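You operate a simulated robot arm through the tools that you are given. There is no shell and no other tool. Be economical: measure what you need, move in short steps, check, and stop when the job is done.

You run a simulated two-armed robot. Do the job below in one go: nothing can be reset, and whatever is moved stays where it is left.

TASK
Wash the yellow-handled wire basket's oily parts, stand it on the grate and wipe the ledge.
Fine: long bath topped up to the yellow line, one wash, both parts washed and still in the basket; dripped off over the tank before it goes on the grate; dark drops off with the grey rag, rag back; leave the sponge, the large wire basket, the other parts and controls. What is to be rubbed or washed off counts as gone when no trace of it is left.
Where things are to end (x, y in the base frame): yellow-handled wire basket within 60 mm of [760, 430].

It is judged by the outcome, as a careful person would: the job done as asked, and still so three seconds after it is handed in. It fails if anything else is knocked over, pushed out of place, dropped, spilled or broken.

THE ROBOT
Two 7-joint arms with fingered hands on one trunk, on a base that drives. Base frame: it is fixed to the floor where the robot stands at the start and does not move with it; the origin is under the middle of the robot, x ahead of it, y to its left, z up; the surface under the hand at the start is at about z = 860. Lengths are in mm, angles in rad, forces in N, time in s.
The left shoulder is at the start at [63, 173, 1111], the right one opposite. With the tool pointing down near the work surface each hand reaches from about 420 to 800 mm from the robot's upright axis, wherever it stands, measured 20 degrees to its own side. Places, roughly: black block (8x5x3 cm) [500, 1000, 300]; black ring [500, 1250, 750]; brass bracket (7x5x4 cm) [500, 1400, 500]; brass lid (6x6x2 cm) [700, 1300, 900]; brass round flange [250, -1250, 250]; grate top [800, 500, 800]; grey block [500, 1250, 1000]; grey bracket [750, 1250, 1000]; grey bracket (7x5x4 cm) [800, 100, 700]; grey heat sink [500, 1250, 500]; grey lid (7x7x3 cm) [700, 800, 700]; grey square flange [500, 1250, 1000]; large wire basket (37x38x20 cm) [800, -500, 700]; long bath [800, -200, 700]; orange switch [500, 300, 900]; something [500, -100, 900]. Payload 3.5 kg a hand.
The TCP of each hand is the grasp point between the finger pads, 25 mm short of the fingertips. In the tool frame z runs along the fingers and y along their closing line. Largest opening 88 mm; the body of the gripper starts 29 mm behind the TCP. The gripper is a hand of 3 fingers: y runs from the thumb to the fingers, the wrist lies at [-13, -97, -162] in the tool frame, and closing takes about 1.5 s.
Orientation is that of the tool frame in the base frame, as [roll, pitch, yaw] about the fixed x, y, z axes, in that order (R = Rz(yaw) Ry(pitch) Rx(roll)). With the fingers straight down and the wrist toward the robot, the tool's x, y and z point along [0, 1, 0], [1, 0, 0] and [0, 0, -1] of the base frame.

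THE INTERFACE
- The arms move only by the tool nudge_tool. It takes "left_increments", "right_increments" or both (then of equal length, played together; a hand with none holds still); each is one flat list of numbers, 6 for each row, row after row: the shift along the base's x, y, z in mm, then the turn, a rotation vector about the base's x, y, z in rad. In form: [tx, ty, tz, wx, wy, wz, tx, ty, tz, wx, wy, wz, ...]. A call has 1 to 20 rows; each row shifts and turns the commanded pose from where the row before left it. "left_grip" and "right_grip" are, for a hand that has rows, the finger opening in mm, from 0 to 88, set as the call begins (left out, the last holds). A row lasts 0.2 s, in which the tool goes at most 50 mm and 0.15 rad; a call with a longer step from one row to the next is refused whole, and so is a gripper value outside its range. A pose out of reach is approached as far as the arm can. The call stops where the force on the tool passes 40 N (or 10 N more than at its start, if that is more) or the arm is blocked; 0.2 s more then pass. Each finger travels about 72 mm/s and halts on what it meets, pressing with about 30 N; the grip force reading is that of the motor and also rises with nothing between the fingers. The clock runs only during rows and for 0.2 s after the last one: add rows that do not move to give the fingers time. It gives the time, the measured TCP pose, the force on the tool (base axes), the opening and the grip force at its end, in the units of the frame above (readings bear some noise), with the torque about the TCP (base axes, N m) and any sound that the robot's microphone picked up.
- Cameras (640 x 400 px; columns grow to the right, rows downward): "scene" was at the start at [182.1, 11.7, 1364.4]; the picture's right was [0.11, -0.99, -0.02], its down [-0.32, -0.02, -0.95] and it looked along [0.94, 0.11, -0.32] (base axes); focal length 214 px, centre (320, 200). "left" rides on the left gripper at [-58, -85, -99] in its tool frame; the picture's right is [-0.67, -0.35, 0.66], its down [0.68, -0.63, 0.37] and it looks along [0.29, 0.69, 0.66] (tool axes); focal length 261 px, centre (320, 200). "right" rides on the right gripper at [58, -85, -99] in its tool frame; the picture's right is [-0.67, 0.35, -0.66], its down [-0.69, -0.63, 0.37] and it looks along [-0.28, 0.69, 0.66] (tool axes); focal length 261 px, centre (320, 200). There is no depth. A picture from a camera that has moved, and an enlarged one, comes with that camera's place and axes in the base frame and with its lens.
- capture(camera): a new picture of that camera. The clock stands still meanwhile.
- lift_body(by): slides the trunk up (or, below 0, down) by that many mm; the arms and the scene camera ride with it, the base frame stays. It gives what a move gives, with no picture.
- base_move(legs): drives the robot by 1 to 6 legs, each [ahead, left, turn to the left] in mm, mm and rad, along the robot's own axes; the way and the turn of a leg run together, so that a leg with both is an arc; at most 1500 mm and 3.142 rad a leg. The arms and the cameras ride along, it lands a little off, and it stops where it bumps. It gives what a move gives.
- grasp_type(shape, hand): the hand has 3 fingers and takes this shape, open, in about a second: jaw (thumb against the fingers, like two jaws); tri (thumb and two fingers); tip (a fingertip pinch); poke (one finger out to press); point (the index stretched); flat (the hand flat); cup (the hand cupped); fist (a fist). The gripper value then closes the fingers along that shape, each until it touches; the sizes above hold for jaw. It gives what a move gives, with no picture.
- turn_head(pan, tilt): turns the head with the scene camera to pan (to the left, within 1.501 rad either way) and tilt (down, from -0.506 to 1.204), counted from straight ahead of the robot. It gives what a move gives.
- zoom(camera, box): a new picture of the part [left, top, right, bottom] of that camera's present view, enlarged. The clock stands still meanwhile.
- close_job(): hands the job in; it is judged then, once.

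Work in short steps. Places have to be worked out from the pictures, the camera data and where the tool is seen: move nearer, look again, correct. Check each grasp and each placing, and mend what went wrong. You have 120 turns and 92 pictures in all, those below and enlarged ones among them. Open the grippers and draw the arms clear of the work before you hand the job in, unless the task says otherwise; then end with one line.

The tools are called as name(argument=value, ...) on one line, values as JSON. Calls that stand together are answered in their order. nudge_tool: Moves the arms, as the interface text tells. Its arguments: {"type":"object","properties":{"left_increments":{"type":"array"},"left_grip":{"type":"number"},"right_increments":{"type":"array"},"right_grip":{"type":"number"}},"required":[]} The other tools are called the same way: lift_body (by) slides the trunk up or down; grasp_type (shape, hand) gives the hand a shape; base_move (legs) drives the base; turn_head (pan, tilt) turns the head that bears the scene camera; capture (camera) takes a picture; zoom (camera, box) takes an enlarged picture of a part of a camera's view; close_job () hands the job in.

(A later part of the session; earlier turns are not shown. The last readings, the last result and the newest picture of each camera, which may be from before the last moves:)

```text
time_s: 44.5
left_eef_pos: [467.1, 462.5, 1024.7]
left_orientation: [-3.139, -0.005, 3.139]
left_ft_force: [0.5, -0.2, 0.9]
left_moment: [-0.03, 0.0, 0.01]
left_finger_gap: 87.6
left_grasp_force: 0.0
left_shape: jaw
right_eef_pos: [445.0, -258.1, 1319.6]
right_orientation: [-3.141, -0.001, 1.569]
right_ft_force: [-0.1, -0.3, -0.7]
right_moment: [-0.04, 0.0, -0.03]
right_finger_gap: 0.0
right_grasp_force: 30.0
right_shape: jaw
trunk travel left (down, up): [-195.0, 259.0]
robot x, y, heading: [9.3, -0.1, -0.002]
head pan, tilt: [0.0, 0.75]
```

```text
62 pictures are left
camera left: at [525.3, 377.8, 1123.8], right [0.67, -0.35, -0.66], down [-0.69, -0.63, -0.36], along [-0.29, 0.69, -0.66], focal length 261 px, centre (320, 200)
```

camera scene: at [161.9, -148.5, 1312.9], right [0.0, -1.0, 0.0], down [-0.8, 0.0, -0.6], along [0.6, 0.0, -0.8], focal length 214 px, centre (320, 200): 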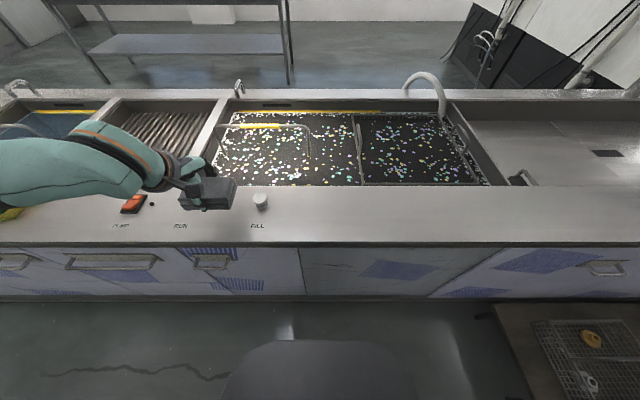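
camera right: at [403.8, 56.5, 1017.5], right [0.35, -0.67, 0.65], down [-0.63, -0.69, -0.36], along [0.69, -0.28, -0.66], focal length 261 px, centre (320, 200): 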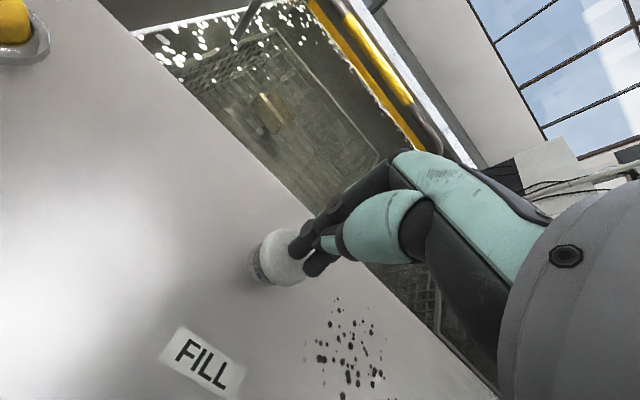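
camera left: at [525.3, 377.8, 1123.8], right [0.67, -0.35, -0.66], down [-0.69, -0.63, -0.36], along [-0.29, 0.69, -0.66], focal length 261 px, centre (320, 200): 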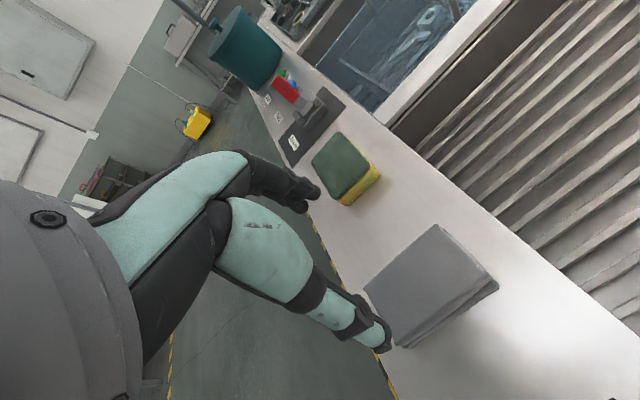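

The rag is back in place. I raise the left hand and turn it to grip along x, then reposition the base for the basket and check what it holds.

nudge_tool(left_increments=[3, -18, 13, 0, 0, -0.1428, 3, -18, 13, 0, 0, -0.1428, 3, -18, 13, 0, 0, -0.1428, 3, -18, 13, 0, 0, -0.1428, 3, -18, 13, 0, 0, -0.1428, 3, -18, 13, 0, 0, -0.1428, 3, -18, 13, 0, 0, -0.1428, 3, -18, 13, 0, 0, -0.1428, 3, -18, 13, 0, 0, -0.1428, 3, -18, 13, 0, 0, -0.1428, 3, -18, 13, 0, 0, -0.1428])

base_move(legs=[[0, 150, 0], [50, 0, 0]])

capture(camera="scene")

```text
time_s: 46.9
left_eef_pos: [497.9, 262.1, 1165.0]
left_orientation: [-3.139, -0.003, 1.564]
left_ft_force: [0.0, 0.4, 0.9]
left_moment: [0.02, -0.01, 0.02]
left_finger_gap: 87.5
left_grasp_force: 0.1
left_shape: jaw
right_eef_pos: [446.2, -258.6, 1320.0]
right_orientation: [3.142, -0.001, 1.57]
right_ft_force: [1.2, 0.5, -0.5]
right_moment: [-0.02, 0.0, 0.03]
right_finger_gap: 0.1
right_grasp_force: 30.0
right_shape: jaw
trunk travel left (down, up): [-195.0, 259.0]
robot x, y, heading: [3.9, -0.1, -0.002]
head pan, tilt: [0.0, 0.75]
```

```text
time_s: 48.8
left_eef_pos: [544.9, 410.9, 1168.5]
left_orientation: [-3.141, -0.005, 1.568]
left_ft_force: [0.0, 0.4, 1.1]
left_moment: [0.03, 0.0, -0.02]
left_finger_gap: 87.7
left_grasp_force: 0.1
left_shape: jaw
right_eef_pos: [492.2, -109.8, 1322.4]
right_orientation: [3.138, -0.002, 1.569]
right_ft_force: [-0.5, 0.0, -0.1]
right_moment: [0.0, 0.0, -0.01]
right_finger_gap: 0.0
right_grasp_force: 29.7
right_shape: jaw
trunk travel left (down, up): [-195.0, 259.0]
robot x, y, heading: [52.6, 148.7, -0.005]
head pan, tilt: [0.0, 0.75]
```

```text
61 pictures are left
camera scene: at [214.9, 151.2, 1313.5], right [0.0, -1.0, 0.0], down [-0.8, 0.0, -0.6], along [0.6, 0.0, -0.8], focal length 214 px, centre (320, 200)
```

scene: 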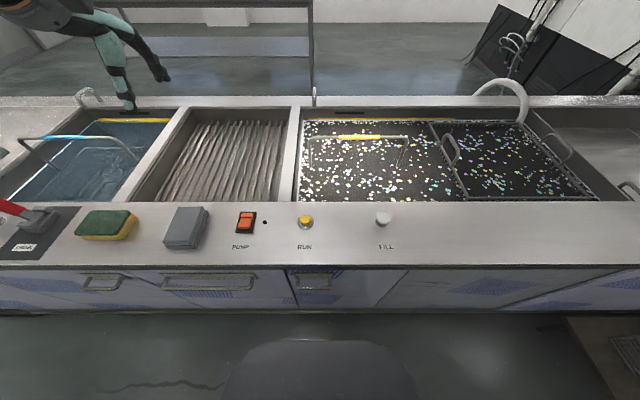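

The handle is confirmed at about (735, 35, 925). I move the left hand above it.

nudge_tool(left_increments=[19.1, -37.6, -12, 0, 0, 0, 19.1, -37.6, -12, 0, 0, 0, 19.1, -37.6, -12, 0, 0, 0, 19.1, -37.6, -12, 0, 0, 0, 19.1, -37.6, -12, 0, 0, 0, 19.1, -37.6, -12, 0, 0, 0, 19.1, -37.6, -12, 0, 0, 0, 19.1, -37.6, -12, 0, 0, 0, 19.1, -37.6, -12, 0, 0, 0, 19.1, -37.6, -12, 0, 0, 0, 0, 0, 0, 0, 0, 0])

capture(camera="left")

capture(camera="scene")

```text
time_s: 51.2
left_eef_pos: [724.8, 47.6, 1043.6]
left_orientation: [-3.137, -0.003, 1.566]
left_ft_force: [-0.8, 0.1, -0.2]
left_moment: [0.0, 0.02, 0.0]
left_finger_gap: 87.8
left_grasp_force: 0.2
left_shape: jaw
left hand out of reach, approached as far as the arm can: row 10
right_eef_pos: [496.7, -108.6, 1320.3]
right_orientation: [3.141, 0.0, 1.569]
right_ft_force: [0.3, -0.1, 0.3]
right_moment: [-0.02, -0.01, 0.0]
right_finger_gap: 0.0
right_grasp_force: 30.0
right_shape: jaw
trunk travel left (down, up): [-195.0, 259.0]
robot x, y, heading: [55.0, 152.7, 0.002]
head pan, tilt: [0.0, 0.75]
```

```text
60 pictures are left
camera left: at [641.0, -9.4, 1141.7], right [-0.35, -0.67, -0.66], down [-0.63, 0.69, -0.36], along [0.69, 0.28, -0.66], focal length 261 px, centre (320, 200)
```

left: 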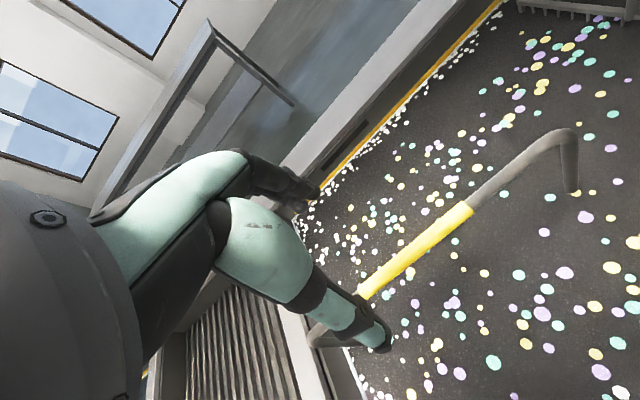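

```text
59 pictures are left
camera scene: at [219.4, 153.8, 1312.6], right [0.0, -1.0, 0.0], down [-0.8, 0.0, -0.6], along [0.6, 0.0, -0.8], focal length 214 px, centre (320, 200)
```

scene: 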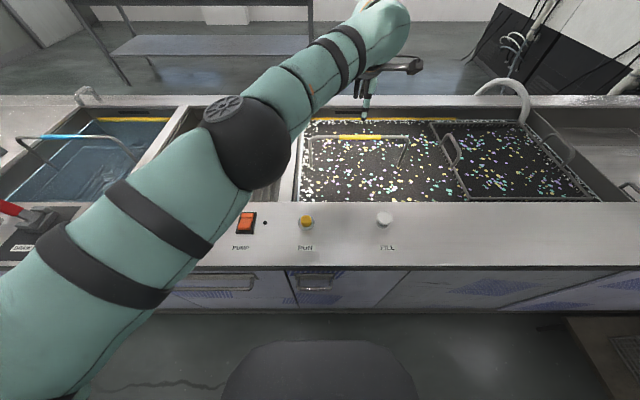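

I'm at the limit of reach, so I drive right 100 mm. The handle computes to x ≈ 736.5, with the yellow part at y −25…95.

base_move(legs=[[0, -110, 0]])

nudge_tool(left_increments=[4, 30, -5, 0, 0, 0, 4, 30, -5, 0, 0, 0, 4, 37, -5, 0, 0, 0, 0, 0, 0, 0, 0, 0])

capture(camera="left")

```text
time_s: 52.4
left_eef_pos: [726.2, -61.8, 1042.3]
left_orientation: [-3.14, -0.002, 1.569]
left_ft_force: [-0.1, 0.4, 0.4]
left_moment: [0.04, 0.01, 0.01]
left_finger_gap: 87.8
left_grasp_force: 0.1
left_shape: jaw
right_eef_pos: [496.8, -218.4, 1319.8]
right_orientation: [3.142, 0.001, 1.57]
right_ft_force: [-0.5, 0.1, 0.4]
right_moment: [0.02, -0.02, 0.0]
right_finger_gap: 0.3
right_grasp_force: 29.7
right_shape: jaw
trunk travel left (down, up): [-195.0, 259.0]
robot x, y, heading: [56.9, 40.2, -0.002]
head pan, tilt: [0.0, 0.75]
```

```text
time_s: 53.4
left_eef_pos: [737.3, 34.5, 1026.3]
left_orientation: [-3.138, -0.005, 1.57]
left_ft_force: [-0.5, -0.1, -0.3]
left_moment: [-0.01, -0.01, -0.02]
left_finger_gap: 88.2
left_grasp_force: 0.0
left_shape: jaw
right_eef_pos: [497.2, -218.4, 1320.5]
right_orientation: [3.14, 0.0, 1.572]
right_ft_force: [-0.1, 0.1, 0.9]
right_moment: [-0.01, 0.0, -0.03]
right_finger_gap: 0.1
right_grasp_force: 29.9
right_shape: jaw
trunk travel left (down, up): [-195.0, 259.0]
robot x, y, heading: [54.5, 36.5, 0.004]
head pan, tilt: [0.0, 0.75]
```

```text
58 pictures are left
camera left: at [651.5, -22.9, 1125.6], right [-0.35, -0.67, -0.66], down [-0.63, 0.69, -0.36], along [0.69, 0.29, -0.66], focal length 261 px, centre (320, 200)
```

left: 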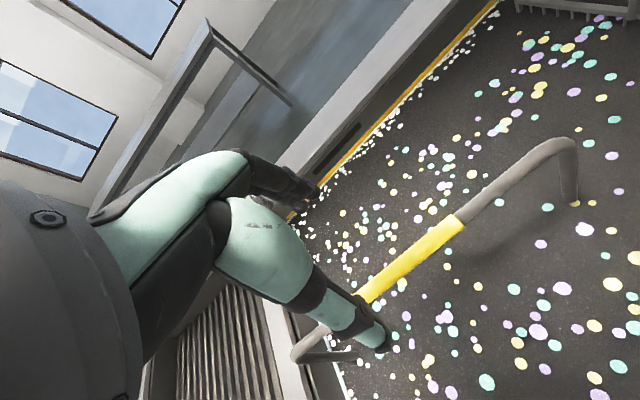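

Alignment with the bar is good. I descend so the bar sits between the pads, then close.

nudge_tool(left_increments=[0, 0, -35, 0, 0, 0, 0, 0, -35, 0, 0, 0, 0, 0, -25, 0, 0, 0, 0, 0, -9, 0, 0, 0, 0, 0, 0, 0, 0, 0])

capture(camera="left")

capture(camera="scene")

```text
time_s: 54.6
left_eef_pos: [736.0, 34.7, 924.6]
left_orientation: [-3.137, -0.005, 1.568]
left_ft_force: [0.0, 0.5, -0.4]
left_moment: [0.03, -0.01, 0.0]
left_finger_gap: 88.0
left_grasp_force: 0.0
left_shape: jaw
right_eef_pos: [495.9, -218.6, 1320.8]
right_orientation: [3.141, -0.002, 1.572]
right_ft_force: [0.4, -0.9, -0.3]
right_moment: [0.01, -0.02, -0.01]
right_finger_gap: 0.2
right_grasp_force: 29.9
right_shape: jaw
trunk travel left (down, up): [-195.0, 259.0]
robot x, y, heading: [53.7, 40.1, 0.002]
head pan, tilt: [0.0, 0.75]
```

```text
57 pictures are left
camera left: at [651.4, -23.3, 1022.8], right [-0.35, -0.67, -0.66], down [-0.63, 0.69, -0.36], along [0.69, 0.29, -0.66], focal length 261 px, centre (320, 200)
```

left: 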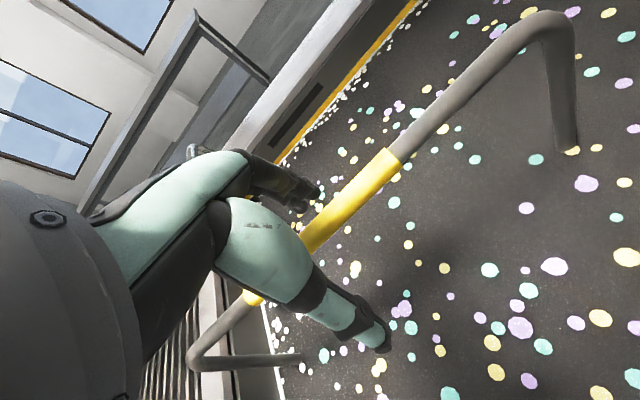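

```text
56 pictures are left
camera scene: at [218.8, 41.5, 1312.7], right [0.0, -1.0, 0.0], down [-0.8, 0.0, -0.6], along [0.6, 0.0, -0.8], focal length 214 px, centre (320, 200)
```

scene: 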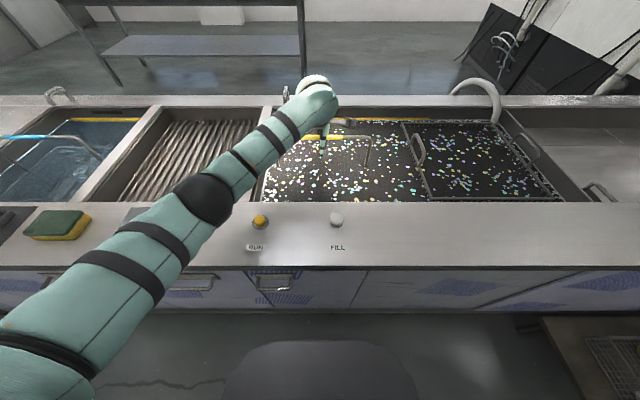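

The bar passes between the fingers. Closing.

nudge_tool(left_increments=[0, 0, 0, 0, 0, 0, 0, 0, 0, 0, 0, 0, 0, 0, 0, 0, 0, 0, 0, 0, 0, 0, 0, 0, 0, 0, 0, 0, 0, 0, 0, 0, 0, 0, 0, 0, 0, 0, 0, 0, 0, 0, 0, 0, 0, 0, 0, 0], left_grip=0)

capture(camera="left")

```text
time_s: 56.4
left_eef_pos: [736.6, 34.8, 922.7]
left_orientation: [-3.136, -0.006, 1.57]
left_ft_force: [-0.2, -1.0, -3.6]
left_moment: [0.0, 0.0, 0.0]
left_finger_gap: 0.0
left_grasp_force: 29.9
left_shape: jaw
right_eef_pos: [498.2, -219.4, 1320.5]
right_orientation: [-3.14, -0.003, 1.572]
right_ft_force: [-0.3, 0.0, -0.6]
right_moment: [-0.02, -0.01, 0.0]
right_finger_gap: 0.1
right_grasp_force: 29.9
right_shape: jaw
trunk travel left (down, up): [-195.0, 259.0]
robot x, y, heading: [56.0, 43.2, -0.002]
head pan, tilt: [0.0, 0.75]
```

```text
55 pictures are left
camera left: at [652.5, -23.2, 1022.2], right [-0.35, -0.67, -0.66], down [-0.63, 0.69, -0.36], along [0.69, 0.29, -0.66], focal length 261 px, centre (320, 200)
```

left: 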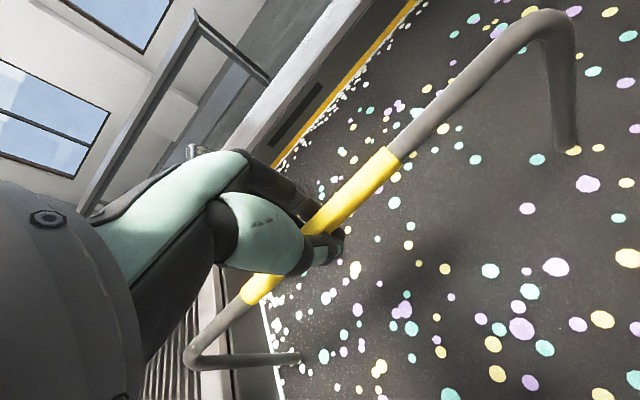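

The gap reads 0, but the picture shows the fingers closed around and under the bar. I try a small lift and watch the force.

nudge_tool(left_increments=[0, 0, 5, 0, 0, 0, 0, 0, 5, 0, 0, 0, 0, 0, 5, 0, 0, 0, 0, 0, 5, 0, 0, 0, 0, 0, 5, 0, 0, 0, 0, 0, 5, 0, 0, 0, 0, 0, 0, 0, 0, 0])

capture(camera="left")

```text
time_s: 58.0
left_eef_pos: [738.3, 34.2, 953.2]
left_orientation: [-3.137, -0.007, 1.568]
left_ft_force: [0.5, 0.0, -8.2]
left_moment: [-0.03, -0.03, -0.01]
left_finger_gap: 0.0
left_grasp_force: 29.7
left_shape: jaw
right_eef_pos: [498.7, -219.8, 1319.6]
right_orientation: [-3.139, -0.002, 1.57]
right_ft_force: [0.9, -0.6, -0.5]
right_moment: [0.02, -0.01, -0.01]
right_finger_gap: 0.0
right_grasp_force: 30.0
right_shape: jaw
trunk travel left (down, up): [-195.0, 259.0]
robot x, y, heading: [56.7, 37.8, 0.0]
head pan, tilt: [0.0, 0.75]
```

```text
54 pictures are left
camera left: at [654.4, -23.6, 1052.1], right [-0.35, -0.67, -0.66], down [-0.63, 0.69, -0.36], along [0.69, 0.29, -0.66], focal length 261 px, centre (320, 200)
```

left: 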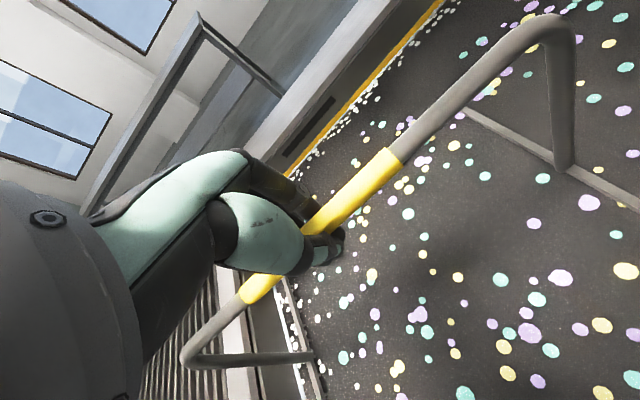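

The basket follows with about 8 N and its rim is emerging level. I lift it slowly out of the water.

nudge_tool(left_increments=[0, 0, 10, 0, 0, 0, 0, 0, 10, 0, 0, 0, 0, 0, 10, 0, 0, 0, 0, 0, 10, 0, 0, 0, 0, 0, 10, 0, 0, 0, 0, 0, 10, 0, 0, 0, 0, 0, 10, 0, 0, 0, 0, 0, 10, 0, 0, 0, 0, 0, 10, 0, 0, 0, 0, 0, 10, 0, 0, 0, 0, 0, 10, 0, 0, 0, 0, 0, 10, 0, 0, 0, 0, 0, 10, 0, 0, 0, 0, 0, 10, 0, 0, 0, 0, 0, 10, 0, 0, 0, 0, 0, 10, 0, 0, 0, 0, 0, 0, 0, 0, 0])

capture(camera="scene")

capture(camera="left")

```text
time_s: 61.6
left_eef_pos: [740.1, 35.2, 1113.5]
left_orientation: [-3.137, -0.004, 1.57]
left_ft_force: [-1.1, -0.5, -8.4]
left_moment: [0.01, -0.01, -0.02]
left_finger_gap: 0.2
left_grasp_force: 29.8
left_shape: jaw
right_eef_pos: [498.1, -220.1, 1319.0]
right_orientation: [-3.14, -0.001, 1.573]
right_ft_force: [0.6, -0.3, -0.3]
right_moment: [-0.03, -0.01, -0.02]
right_finger_gap: 0.0
right_grasp_force: 30.1
right_shape: jaw
trunk travel left (down, up): [-195.0, 259.0]
robot x, y, heading: [53.8, 43.4, -0.001]
head pan, tilt: [0.0, 0.75]
```

```text
53 pictures are left
camera scene: at [220.5, 41.5, 1312.4], right [0.0, -1.0, 0.0], down [-0.8, 0.0, -0.6], along [0.6, 0.0, -0.8], focal length 214 px, centre (320, 200)
```

scene: 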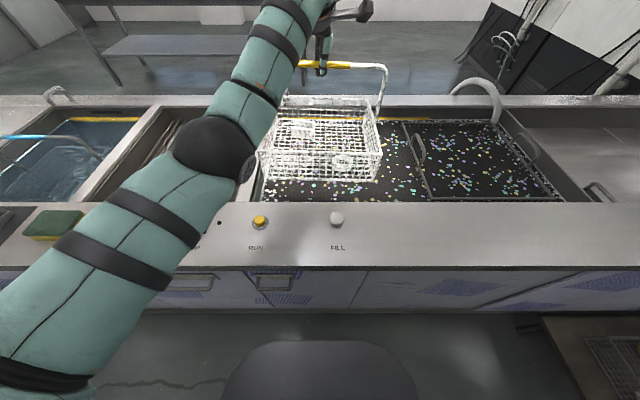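

```text
52 pictures are left
camera left: at [654.5, -23.3, 1212.3], right [-0.35, -0.67, -0.66], down [-0.63, 0.69, -0.36], along [0.69, 0.29, -0.66], focal length 261 px, centre (320, 200)
```

left: 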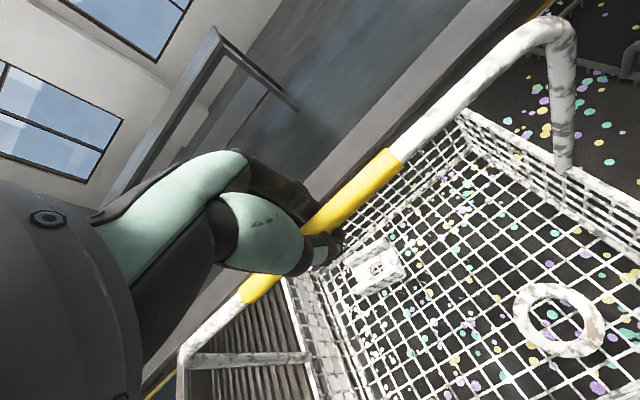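

The basket is level, foamy and holds both parts. I lift a bit more and hold it over the tank to drip.

nudge_tool(left_increments=[0, 0, 10, 0, 0, 0, 0, 0, 10, 0, 0, 0, 0, 0, 10, 0, 0, 0, 0, 0, 10, 0, 0, 0, 0, 0, 0, 0, 0, 0, 0, 0, 0, 0, 0, 0, 0, 0, 0, 0, 0, 0, 0, 0, 0, 0, 0, 0, 0, 0, 0, 0, 0, 0, 0, 0, 0, 0, 0, 0, 0, 0, 0, 0, 0, 0, 0, 0, 0, 0, 0, 0, 0, 0, 0, 0, 0, 0, 0, 0, 0, 0, 0, 0, 0, 0, 0, 0, 0, 0, 0, 0, 0, 0, 0, 0, 0, 0, 0, 0, 0, 0, 0, 0, 0, 0, 0, 0, 0, 0, 0, 0, 0, 0, 0, 0, 0, 0, 0, 0])

capture(camera="left")

zoom(camera="scene", box=[240, 50, 400, 150])

```text
time_s: 65.8
left_eef_pos: [739.7, 35.7, 1153.4]
left_orientation: [-3.136, -0.005, 1.568]
left_ft_force: [-0.2, 0.2, -8.2]
left_moment: [0.03, 0.05, 0.02]
left_finger_gap: 0.0
left_grasp_force: 30.4
left_shape: jaw
right_eef_pos: [496.7, -219.7, 1320.1]
right_orientation: [-3.14, -0.002, 1.571]
right_ft_force: [-0.3, 0.5, -0.2]
right_moment: [-0.02, 0.03, -0.01]
right_finger_gap: 0.0
right_grasp_force: 29.6
right_shape: jaw
trunk travel left (down, up): [-195.0, 259.0]
robot x, y, heading: [56.9, 42.0, -0.003]
head pan, tilt: [0.0, 0.75]
```

```text
51 pictures are left
camera left: at [654.4, -22.5, 1252.2], right [-0.35, -0.67, -0.66], down [-0.63, 0.69, -0.36], along [0.69, 0.29, -0.66], focal length 261 px, centre (320, 200)
```

left: 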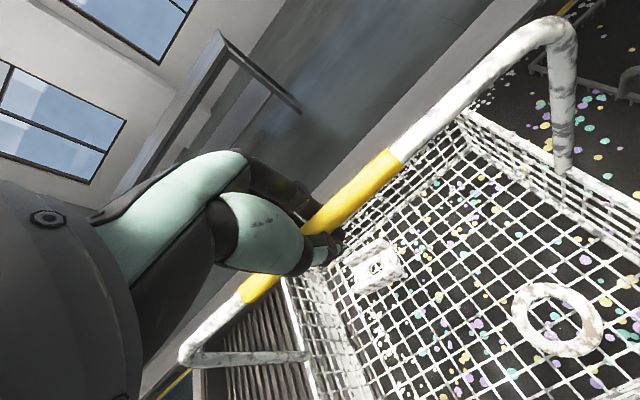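

```text
4.00 times, centred on (320, 100) of scene
camera zoom: at [220.3, 41.5, 1312.4], right [0.0, -1.0, 0.0], down [-0.8, 0.0, -0.6], along [0.6, 0.0, -0.8], focal length 858 px, centre (320, 600)
```

zoom: 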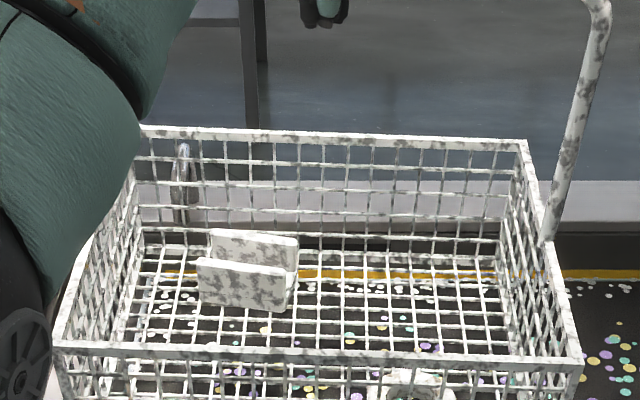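

White foam is still visible. I keep holding over the tank and compare after a few more seconds.

nudge_tool(left_increments=[0, 0, 0, 0, 0, 0, 0, 0, 0, 0, 0, 0, 0, 0, 0, 0, 0, 0, 0, 0, 0, 0, 0, 0, 0, 0, 0, 0, 0, 0, 0, 0, 0, 0, 0, 0, 0, 0, 0, 0, 0, 0, 0, 0, 0, 0, 0, 0, 0, 0, 0, 0, 0, 0, 0, 0, 0, 0, 0, 0, 0, 0, 0, 0, 0, 0, 0, 0, 0, 0, 0, 0, 0, 0, 0, 0, 0, 0, 0, 0, 0, 0, 0, 0, 0, 0, 0, 0, 0, 0, 0, 0, 0, 0, 0, 0, 0, 0, 0, 0, 0, 0, 0, 0, 0, 0, 0, 0, 0, 0, 0, 0, 0, 0, 0, 0, 0, 0, 0, 0])

zoom(camera="scene", box=[240, 70, 400, 170])

```text
time_s: 70.0
left_eef_pos: [737.3, 35.0, 1152.7]
left_orientation: [-3.136, -0.006, 1.568]
left_ft_force: [-0.6, -1.0, -7.8]
left_moment: [0.0, 0.03, -0.02]
left_finger_gap: 0.0
left_grasp_force: 30.5
left_shape: jaw
right_eef_pos: [498.4, -219.3, 1318.9]
right_orientation: [-3.139, -0.001, 1.571]
right_ft_force: [0.1, 0.0, 0.3]
right_moment: [-0.01, -0.02, 0.02]
right_finger_gap: 0.0
right_grasp_force: 29.8
right_shape: jaw
trunk travel left (down, up): [-195.0, 259.0]
robot x, y, heading: [61.7, 37.7, 0.003]
head pan, tilt: [0.0, 0.75]
```

```text
4.00 times, centred on (320, 120) of scene
camera zoom: at [220.3, 41.5, 1312.4], right [0.0, -1.0, 0.0], down [-0.8, 0.0, -0.6], along [0.6, 0.0, -0.8], focal length 858 px, centre (320, 520)
```

zoom: 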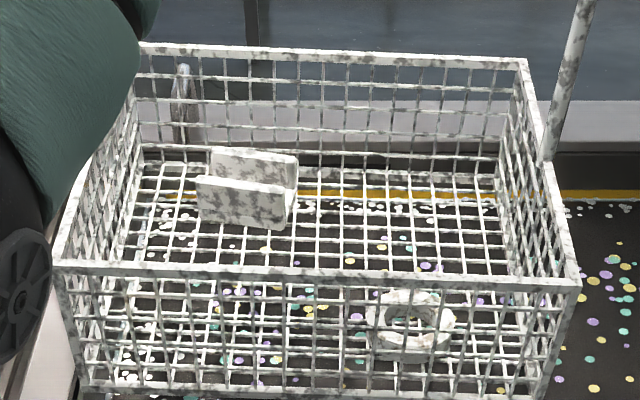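

No clear change yet. I'll wait longer, then compare the bracket closely.

nudge_tool(left_increments=[0, 0, 0, 0, 0, 0, 0, 0, 0, 0, 0, 0, 0, 0, 0, 0, 0, 0, 0, 0, 0, 0, 0, 0, 0, 0, 0, 0, 0, 0, 0, 0, 0, 0, 0, 0, 0, 0, 0, 0, 0, 0, 0, 0, 0, 0, 0, 0, 0, 0, 0, 0, 0, 0, 0, 0, 0, 0, 0, 0, 0, 0, 0, 0, 0, 0, 0, 0, 0, 0, 0, 0, 0, 0, 0, 0, 0, 0, 0, 0, 0, 0, 0, 0, 0, 0, 0, 0, 0, 0, 0, 0, 0, 0, 0, 0, 0, 0, 0, 0, 0, 0, 0, 0, 0, 0, 0, 0, 0, 0, 0, 0, 0, 0, 0, 0, 0, 0, 0, 0])

nudge_tool(left_increments=[0, 0, 0, 0, 0, 0, 0, 0, 0, 0, 0, 0, 0, 0, 0, 0, 0, 0, 0, 0, 0, 0, 0, 0, 0, 0, 0, 0, 0, 0, 0, 0, 0, 0, 0, 0, 0, 0, 0, 0, 0, 0, 0, 0, 0, 0, 0, 0, 0, 0, 0, 0, 0, 0, 0, 0, 0, 0, 0, 0, 0, 0, 0, 0, 0, 0, 0, 0, 0, 0, 0, 0, 0, 0, 0, 0, 0, 0, 0, 0, 0, 0, 0, 0, 0, 0, 0, 0, 0, 0, 0, 0, 0, 0, 0, 0, 0, 0, 0, 0, 0, 0, 0, 0, 0, 0, 0, 0, 0, 0, 0, 0, 0, 0, 0, 0, 0, 0, 0, 0])

zoom(camera="scene", box=[240, 70, 400, 170])

```text
time_s: 74.2
left_eef_pos: [738.9, 34.6, 1152.2]
left_orientation: [-3.137, -0.007, 1.57]
left_ft_force: [0.0, 0.3, -7.8]
left_moment: [-0.02, -0.01, -0.02]
left_finger_gap: 0.0
left_grasp_force: 30.0
left_shape: jaw
right_eef_pos: [498.9, -219.0, 1319.5]
right_orientation: [-3.14, -0.002, 1.571]
right_ft_force: [0.2, -1.7, 1.0]
right_moment: [0.0, -0.01, -0.03]
right_finger_gap: 0.0
right_grasp_force: 30.1
right_shape: jaw
trunk travel left (down, up): [-195.0, 259.0]
robot x, y, heading: [53.3, 37.9, -0.002]
head pan, tilt: [0.0, 0.75]
```

```text
time_s: 78.4
left_eef_pos: [738.3, 36.2, 1153.2]
left_orientation: [-3.136, -0.003, 1.569]
left_ft_force: [0.2, 0.4, -8.2]
left_moment: [0.0, 0.05, 0.0]
left_finger_gap: 0.1
left_grasp_force: 30.4
left_shape: jaw
right_eef_pos: [499.1, -218.6, 1321.1]
right_orientation: [-3.141, -0.002, 1.572]
right_ft_force: [-0.2, -0.3, 0.0]
right_moment: [0.0, 0.0, -0.01]
right_finger_gap: 0.0
right_grasp_force: 30.2
right_shape: jaw
trunk travel left (down, up): [-195.0, 259.0]
robot x, y, heading: [53.7, 42.7, -0.004]
head pan, tilt: [0.0, 0.75]
```

```text
4.00 times, centred on (320, 120) of scene
camera zoom: at [220.3, 41.5, 1312.4], right [0.0, -1.0, 0.0], down [-0.8, 0.0, -0.6], along [0.6, 0.0, -0.8], focal length 858 px, centre (320, 520)
```

zoom: 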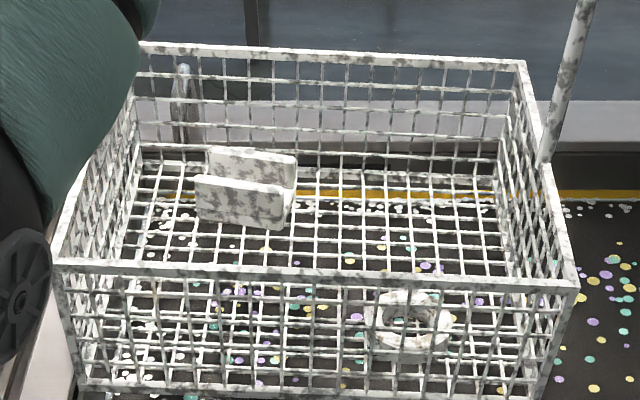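

The white patches look unchanged. I look closely from the hand camera.

zoom(camera="left", box=[320, 200, 640, 400])

zoom(camera="scene", box=[280, 85, 330, 130])

```text
2.00 times, centred on (480, 300) of left
camera zoom: at [654.4, -22.5, 1252.1], right [-0.35, -0.67, -0.66], down [-0.63, 0.69, -0.36], along [0.69, 0.29, -0.66], focal length 521 px, centre (0, 0)
```

zoom: 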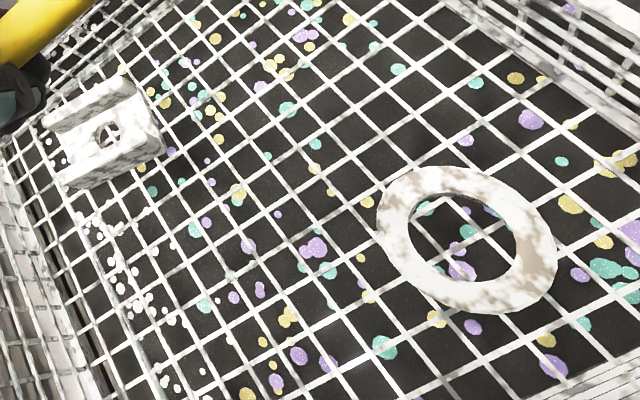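

```text
8.89 times, centred on (305, 108) of scene
camera zoom: at [220.3, 41.5, 1312.4], right [0.0, -1.0, 0.0], down [-0.8, 0.0, -0.6], along [0.6, 0.0, -0.8], focal length 1906 px, centre (453, 1022)
```

zoom: 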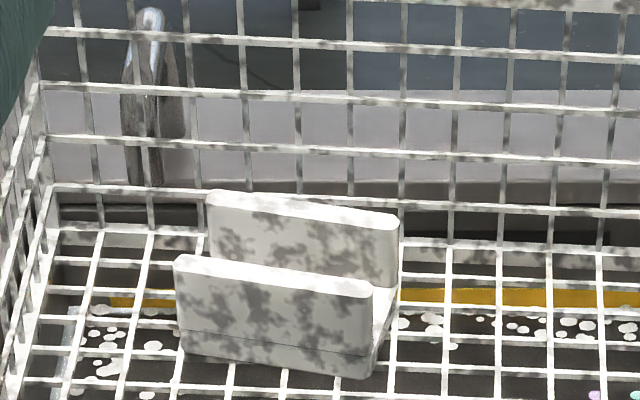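

The foam may be draining slowly, with ring patches slightly larger than before. I wait 12 s more and re-check the same boxes.

nudge_tool(left_increments=[0, 0, 0, 0, 0, 0, 0, 0, 0, 0, 0, 0, 0, 0, 0, 0, 0, 0, 0, 0, 0, 0, 0, 0, 0, 0, 0, 0, 0, 0, 0, 0, 0, 0, 0, 0, 0, 0, 0, 0, 0, 0, 0, 0, 0, 0, 0, 0, 0, 0, 0, 0, 0, 0, 0, 0, 0, 0, 0, 0, 0, 0, 0, 0, 0, 0, 0, 0, 0, 0, 0, 0, 0, 0, 0, 0, 0, 0, 0, 0, 0, 0, 0, 0, 0, 0, 0, 0, 0, 0, 0, 0, 0, 0, 0, 0, 0, 0, 0, 0, 0, 0, 0, 0, 0, 0, 0, 0, 0, 0, 0, 0, 0, 0, 0, 0, 0, 0, 0, 0])

nudge_tool(left_increments=[0, 0, 0, 0, 0, 0, 0, 0, 0, 0, 0, 0, 0, 0, 0, 0, 0, 0, 0, 0, 0, 0, 0, 0, 0, 0, 0, 0, 0, 0, 0, 0, 0, 0, 0, 0, 0, 0, 0, 0, 0, 0, 0, 0, 0, 0, 0, 0, 0, 0, 0, 0, 0, 0, 0, 0, 0, 0, 0, 0, 0, 0, 0, 0, 0, 0, 0, 0, 0, 0, 0, 0, 0, 0, 0, 0, 0, 0, 0, 0, 0, 0, 0, 0, 0, 0, 0, 0, 0, 0, 0, 0, 0, 0, 0, 0, 0, 0, 0, 0, 0, 0, 0, 0, 0, 0, 0, 0, 0, 0, 0, 0, 0, 0, 0, 0, 0, 0, 0, 0])

nudge_tool(left_increments=[0, 0, 0, 0, 0, 0, 0, 0, 0, 0, 0, 0, 0, 0, 0, 0, 0, 0, 0, 0, 0, 0, 0, 0, 0, 0, 0, 0, 0, 0, 0, 0, 0, 0, 0, 0, 0, 0, 0, 0, 0, 0, 0, 0, 0, 0, 0, 0, 0, 0, 0, 0, 0, 0, 0, 0, 0, 0, 0, 0, 0, 0, 0, 0, 0, 0, 0, 0, 0, 0, 0, 0, 0, 0, 0, 0, 0, 0, 0, 0, 0, 0, 0, 0, 0, 0, 0, 0, 0, 0, 0, 0, 0, 0, 0, 0, 0, 0, 0, 0, 0, 0, 0, 0, 0, 0, 0, 0, 0, 0, 0, 0, 0, 0, 0, 0, 0, 0, 0, 0])

zoom(camera="left", box=[320, 200, 640, 400])

zoom(camera="scene", box=[280, 85, 330, 130])

```text
time_s: 82.6
left_eef_pos: [740.0, 35.8, 1152.9]
left_orientation: [-3.137, -0.006, 1.569]
left_ft_force: [0.3, 0.1, -8.7]
left_moment: [0.0, 0.04, 0.01]
left_finger_gap: 0.0
left_grasp_force: 30.2
left_shape: jaw
right_eef_pos: [498.3, -220.5, 1319.8]
right_orientation: [-3.139, -0.001, 1.572]
right_ft_force: [-0.1, -0.2, 0.7]
right_moment: [0.0, -0.03, -0.02]
right_finger_gap: 0.1
right_grasp_force: 29.7
right_shape: jaw
trunk travel left (down, up): [-195.0, 259.0]
robot x, y, heading: [52.6, 36.6, -0.0]
head pan, tilt: [0.0, 0.75]
```

```text
time_s: 86.8
left_eef_pos: [738.8, 35.0, 1152.2]
left_orientation: [-3.138, -0.005, 1.569]
left_ft_force: [-0.4, 0.4, -9.5]
left_moment: [-0.01, 0.04, -0.02]
left_finger_gap: 0.0
left_grasp_force: 30.1
left_shape: jaw
right_eef_pos: [497.0, -218.4, 1319.3]
right_orientation: [-3.14, -0.002, 1.57]
right_ft_force: [0.4, 0.6, -0.4]
right_moment: [0.0, 0.03, -0.01]
right_finger_gap: 0.1
right_grasp_force: 29.9
right_shape: jaw
trunk travel left (down, up): [-195.0, 259.0]
robot x, y, heading: [56.8, 38.4, 0.002]
head pan, tilt: [0.0, 0.75]
```

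```text
time_s: 91.0
left_eef_pos: [738.7, 35.5, 1153.1]
left_orientation: [-3.136, -0.005, 1.569]
left_ft_force: [-0.9, 0.4, -8.8]
left_moment: [0.01, 0.0, -0.03]
left_finger_gap: 0.0
left_grasp_force: 29.7
left_shape: jaw
right_eef_pos: [498.1, -219.0, 1319.6]
right_orientation: [-3.14, -0.002, 1.571]
right_ft_force: [0.4, 0.2, -0.4]
right_moment: [0.02, -0.01, 0.02]
right_finger_gap: 0.3
right_grasp_force: 29.8
right_shape: jaw
trunk travel left (down, up): [-195.0, 259.0]
robot x, y, heading: [52.5, 40.2, -0.0]
head pan, tilt: [0.0, 0.75]
```

```text
2.00 times, centred on (480, 300) of left
camera zoom: at [654.4, -22.5, 1252.1], right [-0.35, -0.67, -0.66], down [-0.63, 0.69, -0.36], along [0.69, 0.29, -0.66], focal length 521 px, centre (0, 0)
```

zoom: 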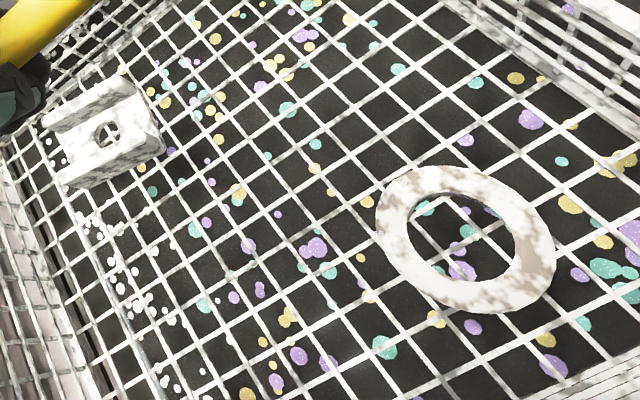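

```text
8.89 times, centred on (305, 108) of scene
camera zoom: at [220.3, 41.5, 1312.4], right [0.0, -1.0, 0.0], down [-0.8, 0.0, -0.6], along [0.6, 0.0, -0.8], focal length 1906 px, centre (453, 1022)
```

zoom: 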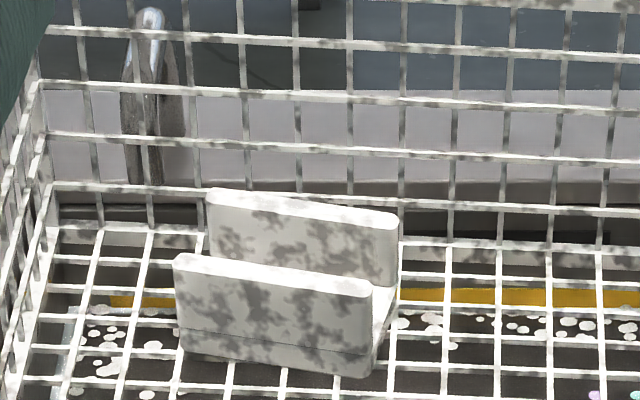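

The foam film is static, with clean grey and brass metal underneath and no oil. Nothing drips after 30 s. The basket bottom is at about z 920 and clears the 860 divider, so I drive left slowly with the basket held.

base_move(legs=[[0, 100, 0], [0, 100, 0]])

capture(camera="scene")

capture(camera="left")

```text
time_s: 92.9
left_eef_pos: [741.2, 234.6, 1153.3]
left_orientation: [-3.137, -0.005, 1.569]
left_ft_force: [0.5, -0.3, -10.1]
left_moment: [-0.15, 0.15, -0.09]
left_finger_gap: 0.2
left_grasp_force: 29.8
left_shape: jaw
right_eef_pos: [498.4, -20.7, 1320.0]
right_orientation: [-3.14, 0.0, 1.571]
right_ft_force: [0.3, 0.2, 0.1]
right_moment: [-0.02, -0.03, 0.02]
right_finger_gap: 0.0
right_grasp_force: 29.7
right_shape: jaw
trunk travel left (down, up): [-195.0, 259.0]
robot x, y, heading: [55.9, 240.2, -0.004]
head pan, tilt: [0.0, 0.75]
```

```text
43 pictures are left
camera scene: at [220.3, 240.6, 1312.4], right [0.0, -1.0, 0.0], down [-0.8, 0.0, -0.6], along [0.6, 0.0, -0.8], focal length 214 px, centre (320, 200)
```

scene: 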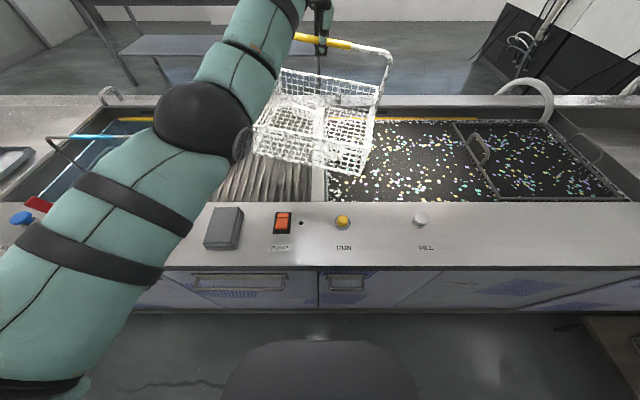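

```text
42 pictures are left
camera left: at [654.3, 176.3, 1252.2], right [-0.35, -0.67, -0.66], down [-0.63, 0.69, -0.36], along [0.69, 0.29, -0.66], focal length 261 px, centre (320, 200)
```

left: 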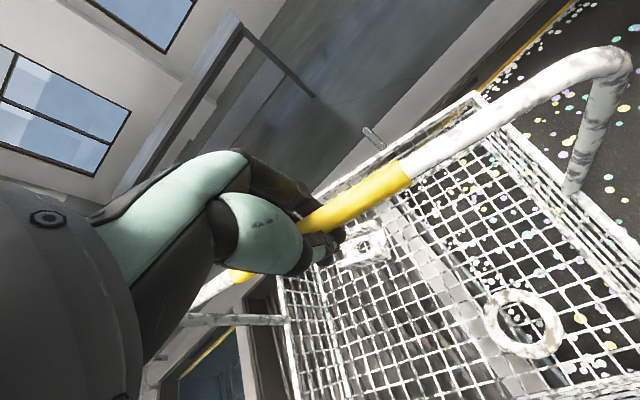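

The basket swings a little after the drive. I let it settle.

nudge_tool(left_increments=[0, 0, 0, 0, 0, 0, 0, 0, 0, 0, 0, 0, 0, 0, 0, 0, 0, 0, 0, 0, 0, 0, 0, 0, 0, 0, 0, 0, 0, 0, 0, 0, 0, 0, 0, 0, 0, 0, 0, 0, 0, 0, 0, 0, 0, 0, 0, 0, 0, 0, 0, 0, 0, 0, 0, 0, 0, 0, 0, 0, 0, 0, 0, 0, 0, 0, 0, 0, 0, 0, 0, 0])

capture(camera="scene")

```text
time_s: 95.5
left_eef_pos: [739.4, 234.7, 1152.0]
left_orientation: [-3.137, -0.004, 1.569]
left_ft_force: [0.5, -0.4, -8.7]
left_moment: [-0.02, 0.09, -0.02]
left_finger_gap: 0.0
left_grasp_force: 29.8
left_shape: jaw
right_eef_pos: [497.6, -20.2, 1319.3]
right_orientation: [-3.14, 0.0, 1.569]
right_ft_force: [0.9, 0.0, -0.4]
right_moment: [-0.02, -0.02, 0.0]
right_finger_gap: 0.0
right_grasp_force: 30.0
right_shape: jaw
trunk travel left (down, up): [-195.0, 259.0]
robot x, y, heading: [59.0, 237.0, 0.003]
head pan, tilt: [0.0, 0.75]
```

```text
41 pictures are left
camera scene: at [220.5, 240.1, 1312.4], right [0.0, -1.0, 0.0], down [-0.8, 0.0, -0.6], along [0.6, 0.0, -0.8], focal length 214 px, centre (320, 200)
```

scene: 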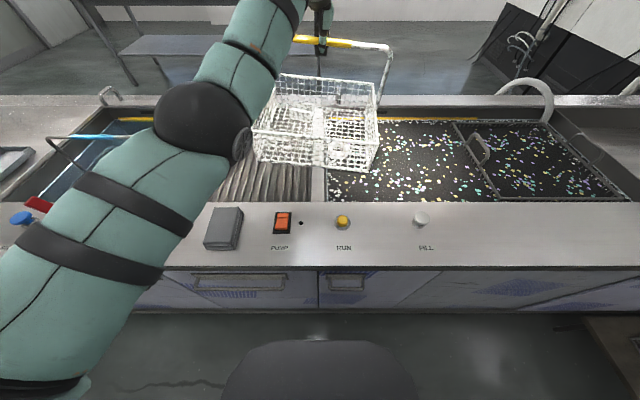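

Mostly level again with a slight yaw. I move it gently over the grate toward (760, 430).

nudge_tool(left_increments=[0, 3, 0, 0, 0, 0, 1, 6, 0, 0, 0, 0, 1, 9, 0, 0, 0, 0, 1, 11, 0, 0, 0, 0, 1, 12, 0, 0, 0, 0, 1, 12, 0, 0, 0, 0, 1, 12, 0, 0, 0, 0, 2, 12, 0, 0, 0, 0, 2, 12, 0, 0, 0, 0, 2, 12, 0, 0, 0, 0, 2, 12, 0, 0, 0, 0, 1, 12, 0, 0, 0, 0, 1, 12, 0, 0, 0, 0, 1, 12, 0, 0, 0, 0, 1, 12, 0, 0, 0, 0, 1, 12, 0, 0, 0, 0, 1, 9, 0, 0, 0, 0, 1, 7, 0, 0, 0, 0, 0, 4, 0, 0, 0, 0, 0, 2, 0, 0, 0, 0])

nudge_tool(left_increments=[0, 0, -2, 0, 0, 0, 0, 0, -4, 0, 0, 0, 0, 0, -6, 0, 0, 0, 0, 0, -6, 0, 0, 0, 0, 0, -6, 0, 0, 0, 0, 0, -6, 0, 0, 0, 0, 0, -6, 0, 0, 0, 0, 0, -6, 0, 0, 0, 0, 0, -6, 0, 0, 0, 0, 0, -6, 0, 0, 0, 0, 0, -4, 0, 0, 0, 0, 0, -2, 0, 0, 0, 0, 0, 0, 0, 0, 0])

capture(camera="scene")

capture(camera="left")

```text
time_s: 99.7
left_eef_pos: [761.0, 429.4, 1151.5]
left_orientation: [-3.138, -0.003, 1.568]
left_ft_force: [-0.4, 0.0, -7.7]
left_moment: [0.03, 0.05, -0.01]
left_finger_gap: 0.2
left_grasp_force: 30.3
left_shape: jaw
right_eef_pos: [499.1, -21.7, 1319.5]
right_orientation: [-3.139, 0.0, 1.572]
right_ft_force: [-0.5, 0.4, -0.6]
right_moment: [0.02, 0.03, 0.02]
right_finger_gap: 0.0
right_grasp_force: 30.4
right_shape: jaw
trunk travel left (down, up): [-195.0, 259.0]
robot x, y, heading: [53.1, 238.6, -0.001]
head pan, tilt: [0.0, 0.75]
```

```text
time_s: 102.5
left_eef_pos: [759.3, 428.1, 1092.3]
left_orientation: [-3.138, -0.004, 1.569]
left_ft_force: [-1.2, -0.1, -8.1]
left_moment: [0.0, 0.09, 0.0]
left_finger_gap: 0.0
left_grasp_force: 29.5
left_shape: jaw
right_eef_pos: [497.6, -20.5, 1319.5]
right_orientation: [-3.14, 0.0, 1.57]
right_ft_force: [-0.1, 0.3, 0.6]
right_moment: [-0.01, 0.01, -0.02]
right_finger_gap: 0.0
right_grasp_force: 30.0
right_shape: jaw
trunk travel left (down, up): [-195.0, 259.0]
robot x, y, heading: [55.5, 236.5, 0.001]
head pan, tilt: [0.0, 0.75]
```

```text
40 pictures are left
camera scene: at [220.6, 240.3, 1312.4], right [0.0, -1.0, 0.0], down [-0.8, 0.0, -0.6], along [0.6, 0.0, -0.8], focal length 214 px, centre (320, 200)
```

scene: 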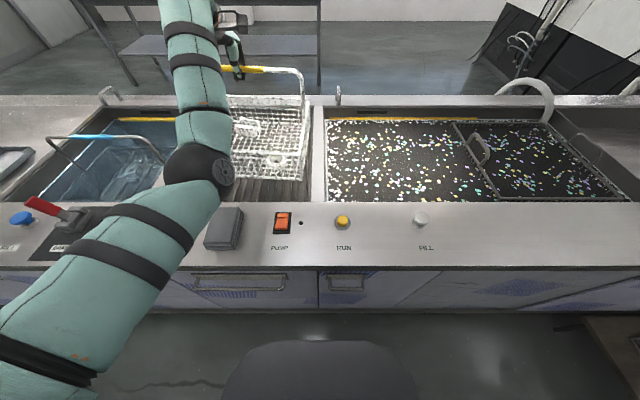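

```text
39 pictures are left
camera left: at [675.2, 371.3, 1192.0], right [-0.35, -0.67, -0.66], down [-0.63, 0.69, -0.36], along [0.69, 0.29, -0.66], focal length 261 px, centre (320, 200)
```

left: 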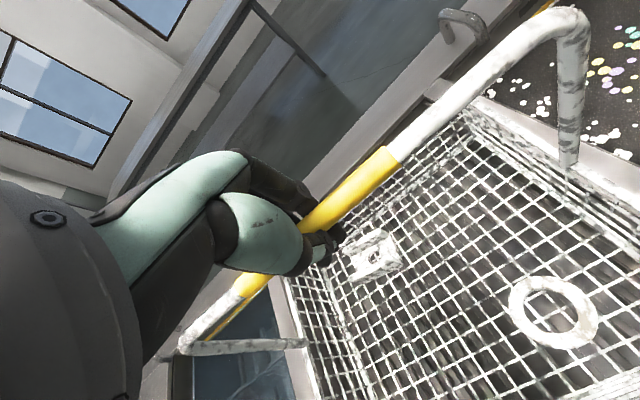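

Clear on both sides. I lower until the weight transfers to the grate.

nudge_tool(left_increments=[0, 0, -5, 0, 0, 0, 0, 0, -5, 0, 0, 0, 0, 0, -5, 0, 0, 0, 0, 0, -5, 0, 0, 0, 0, 0, -5, 0, 0, 0, 0, 0, -5, 0, 0, 0, 0, 0, -5, 0, 0, 0, 0, 0, -5, 0, 0, 0, 0, 0, -5, 0, 0, 0, 0, 0, 0, 0, 0, 0])

nudge_tool(left_increments=[0, 0, -4, 0, 0, 0, 0, 0, -4, 0, 0, 0, 0, 0, -4, 0, 0, 0, 0, 0, 0, 0, 0, 0])

capture(camera="scene")

```text
time_s: 104.7
left_eef_pos: [759.5, 429.3, 1046.4]
left_orientation: [-3.137, -0.003, 1.569]
left_ft_force: [-0.5, -0.2, -7.1]
left_moment: [-0.01, 0.05, 0.0]
left_finger_gap: 0.0
left_grasp_force: 30.0
left_shape: jaw
right_eef_pos: [499.4, -21.1, 1319.7]
right_orientation: [-3.141, 0.0, 1.572]
right_ft_force: [0.2, 0.4, 0.4]
right_moment: [0.01, -0.04, -0.01]
right_finger_gap: 0.0
right_grasp_force: 29.7
right_shape: jaw
trunk travel left (down, up): [-195.0, 259.0]
robot x, y, heading: [56.0, 236.4, -0.002]
head pan, tilt: [0.0, 0.75]
```

```text
time_s: 105.7
left_eef_pos: [759.5, 429.0, 1037.7]
left_orientation: [-3.139, -0.002, 1.569]
left_ft_force: [2.3, 0.5, 4.5]
left_moment: [-0.03, 0.0, 0.06]
left_finger_gap: 0.0
left_grasp_force: 29.7
left_shape: jaw
right_eef_pos: [497.1, -21.2, 1321.8]
right_orientation: [3.14, -0.001, 1.572]
right_ft_force: [-0.5, 0.6, 0.3]
right_moment: [0.01, -0.01, 0.0]
right_finger_gap: 0.1
right_grasp_force: 29.5
right_shape: jaw
trunk travel left (down, up): [-195.0, 259.0]
robot x, y, heading: [56.5, 240.8, -0.007]
head pan, tilt: [0.0, 0.75]
```

```text
38 pictures are left
camera scene: at [218.9, 240.0, 1312.9], right [0.0, -1.0, 0.0], down [-0.8, 0.0, -0.6], along [0.6, 0.0, -0.8], focal length 214 px, centre (320, 200)
```

scene: 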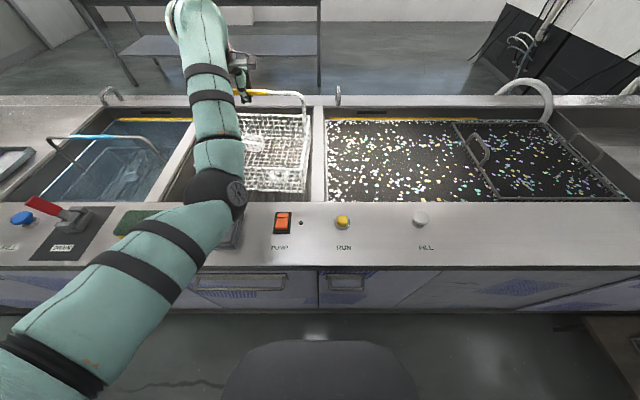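

The basket is resting with the weight transferred. Open and rise straight up.

nudge_tool(left_increments=[0, 0, 1, 0, 0, 0, 0, 0, 0, 0, 0, 0, 0, 0, 0, 0, 0, 0, 0, 0, 0, 0, 0, 0, 0, 0, 0, 0, 0, 0, 0, 0, 0, 0, 0, 0, 0, 0, 0, 0, 0, 0, 0, 0, 0, 0, 0, 0], left_grip=88)

capture(camera="left")

```text
time_s: 107.5
left_eef_pos: [758.3, 427.6, 1037.5]
left_orientation: [-3.139, -0.005, 1.569]
left_ft_force: [-0.5, 0.4, -0.5]
left_moment: [-0.01, -0.02, 0.04]
left_finger_gap: 87.3
left_grasp_force: 0.2
left_shape: jaw
right_eef_pos: [495.6, -20.8, 1320.4]
right_orientation: [3.14, -0.001, 1.57]
right_ft_force: [-0.4, 0.1, 0.8]
right_moment: [-0.01, -0.02, -0.03]
right_finger_gap: 0.2
right_grasp_force: 29.8
right_shape: jaw
trunk travel left (down, up): [-195.0, 259.0]
robot x, y, heading: [57.1, 235.4, -0.002]
head pan, tilt: [0.0, 0.75]
```

```text
37 pictures are left
camera left: at [674.1, 370.5, 1137.1], right [-0.35, -0.67, -0.66], down [-0.63, 0.69, -0.36], along [0.69, 0.29, -0.66], focal length 261 px, centre (320, 200)
```

left: 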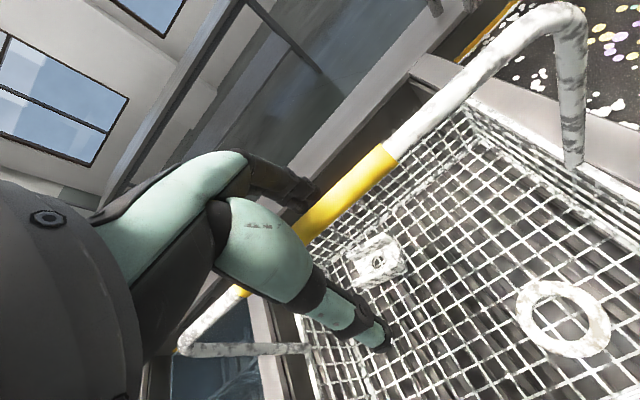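

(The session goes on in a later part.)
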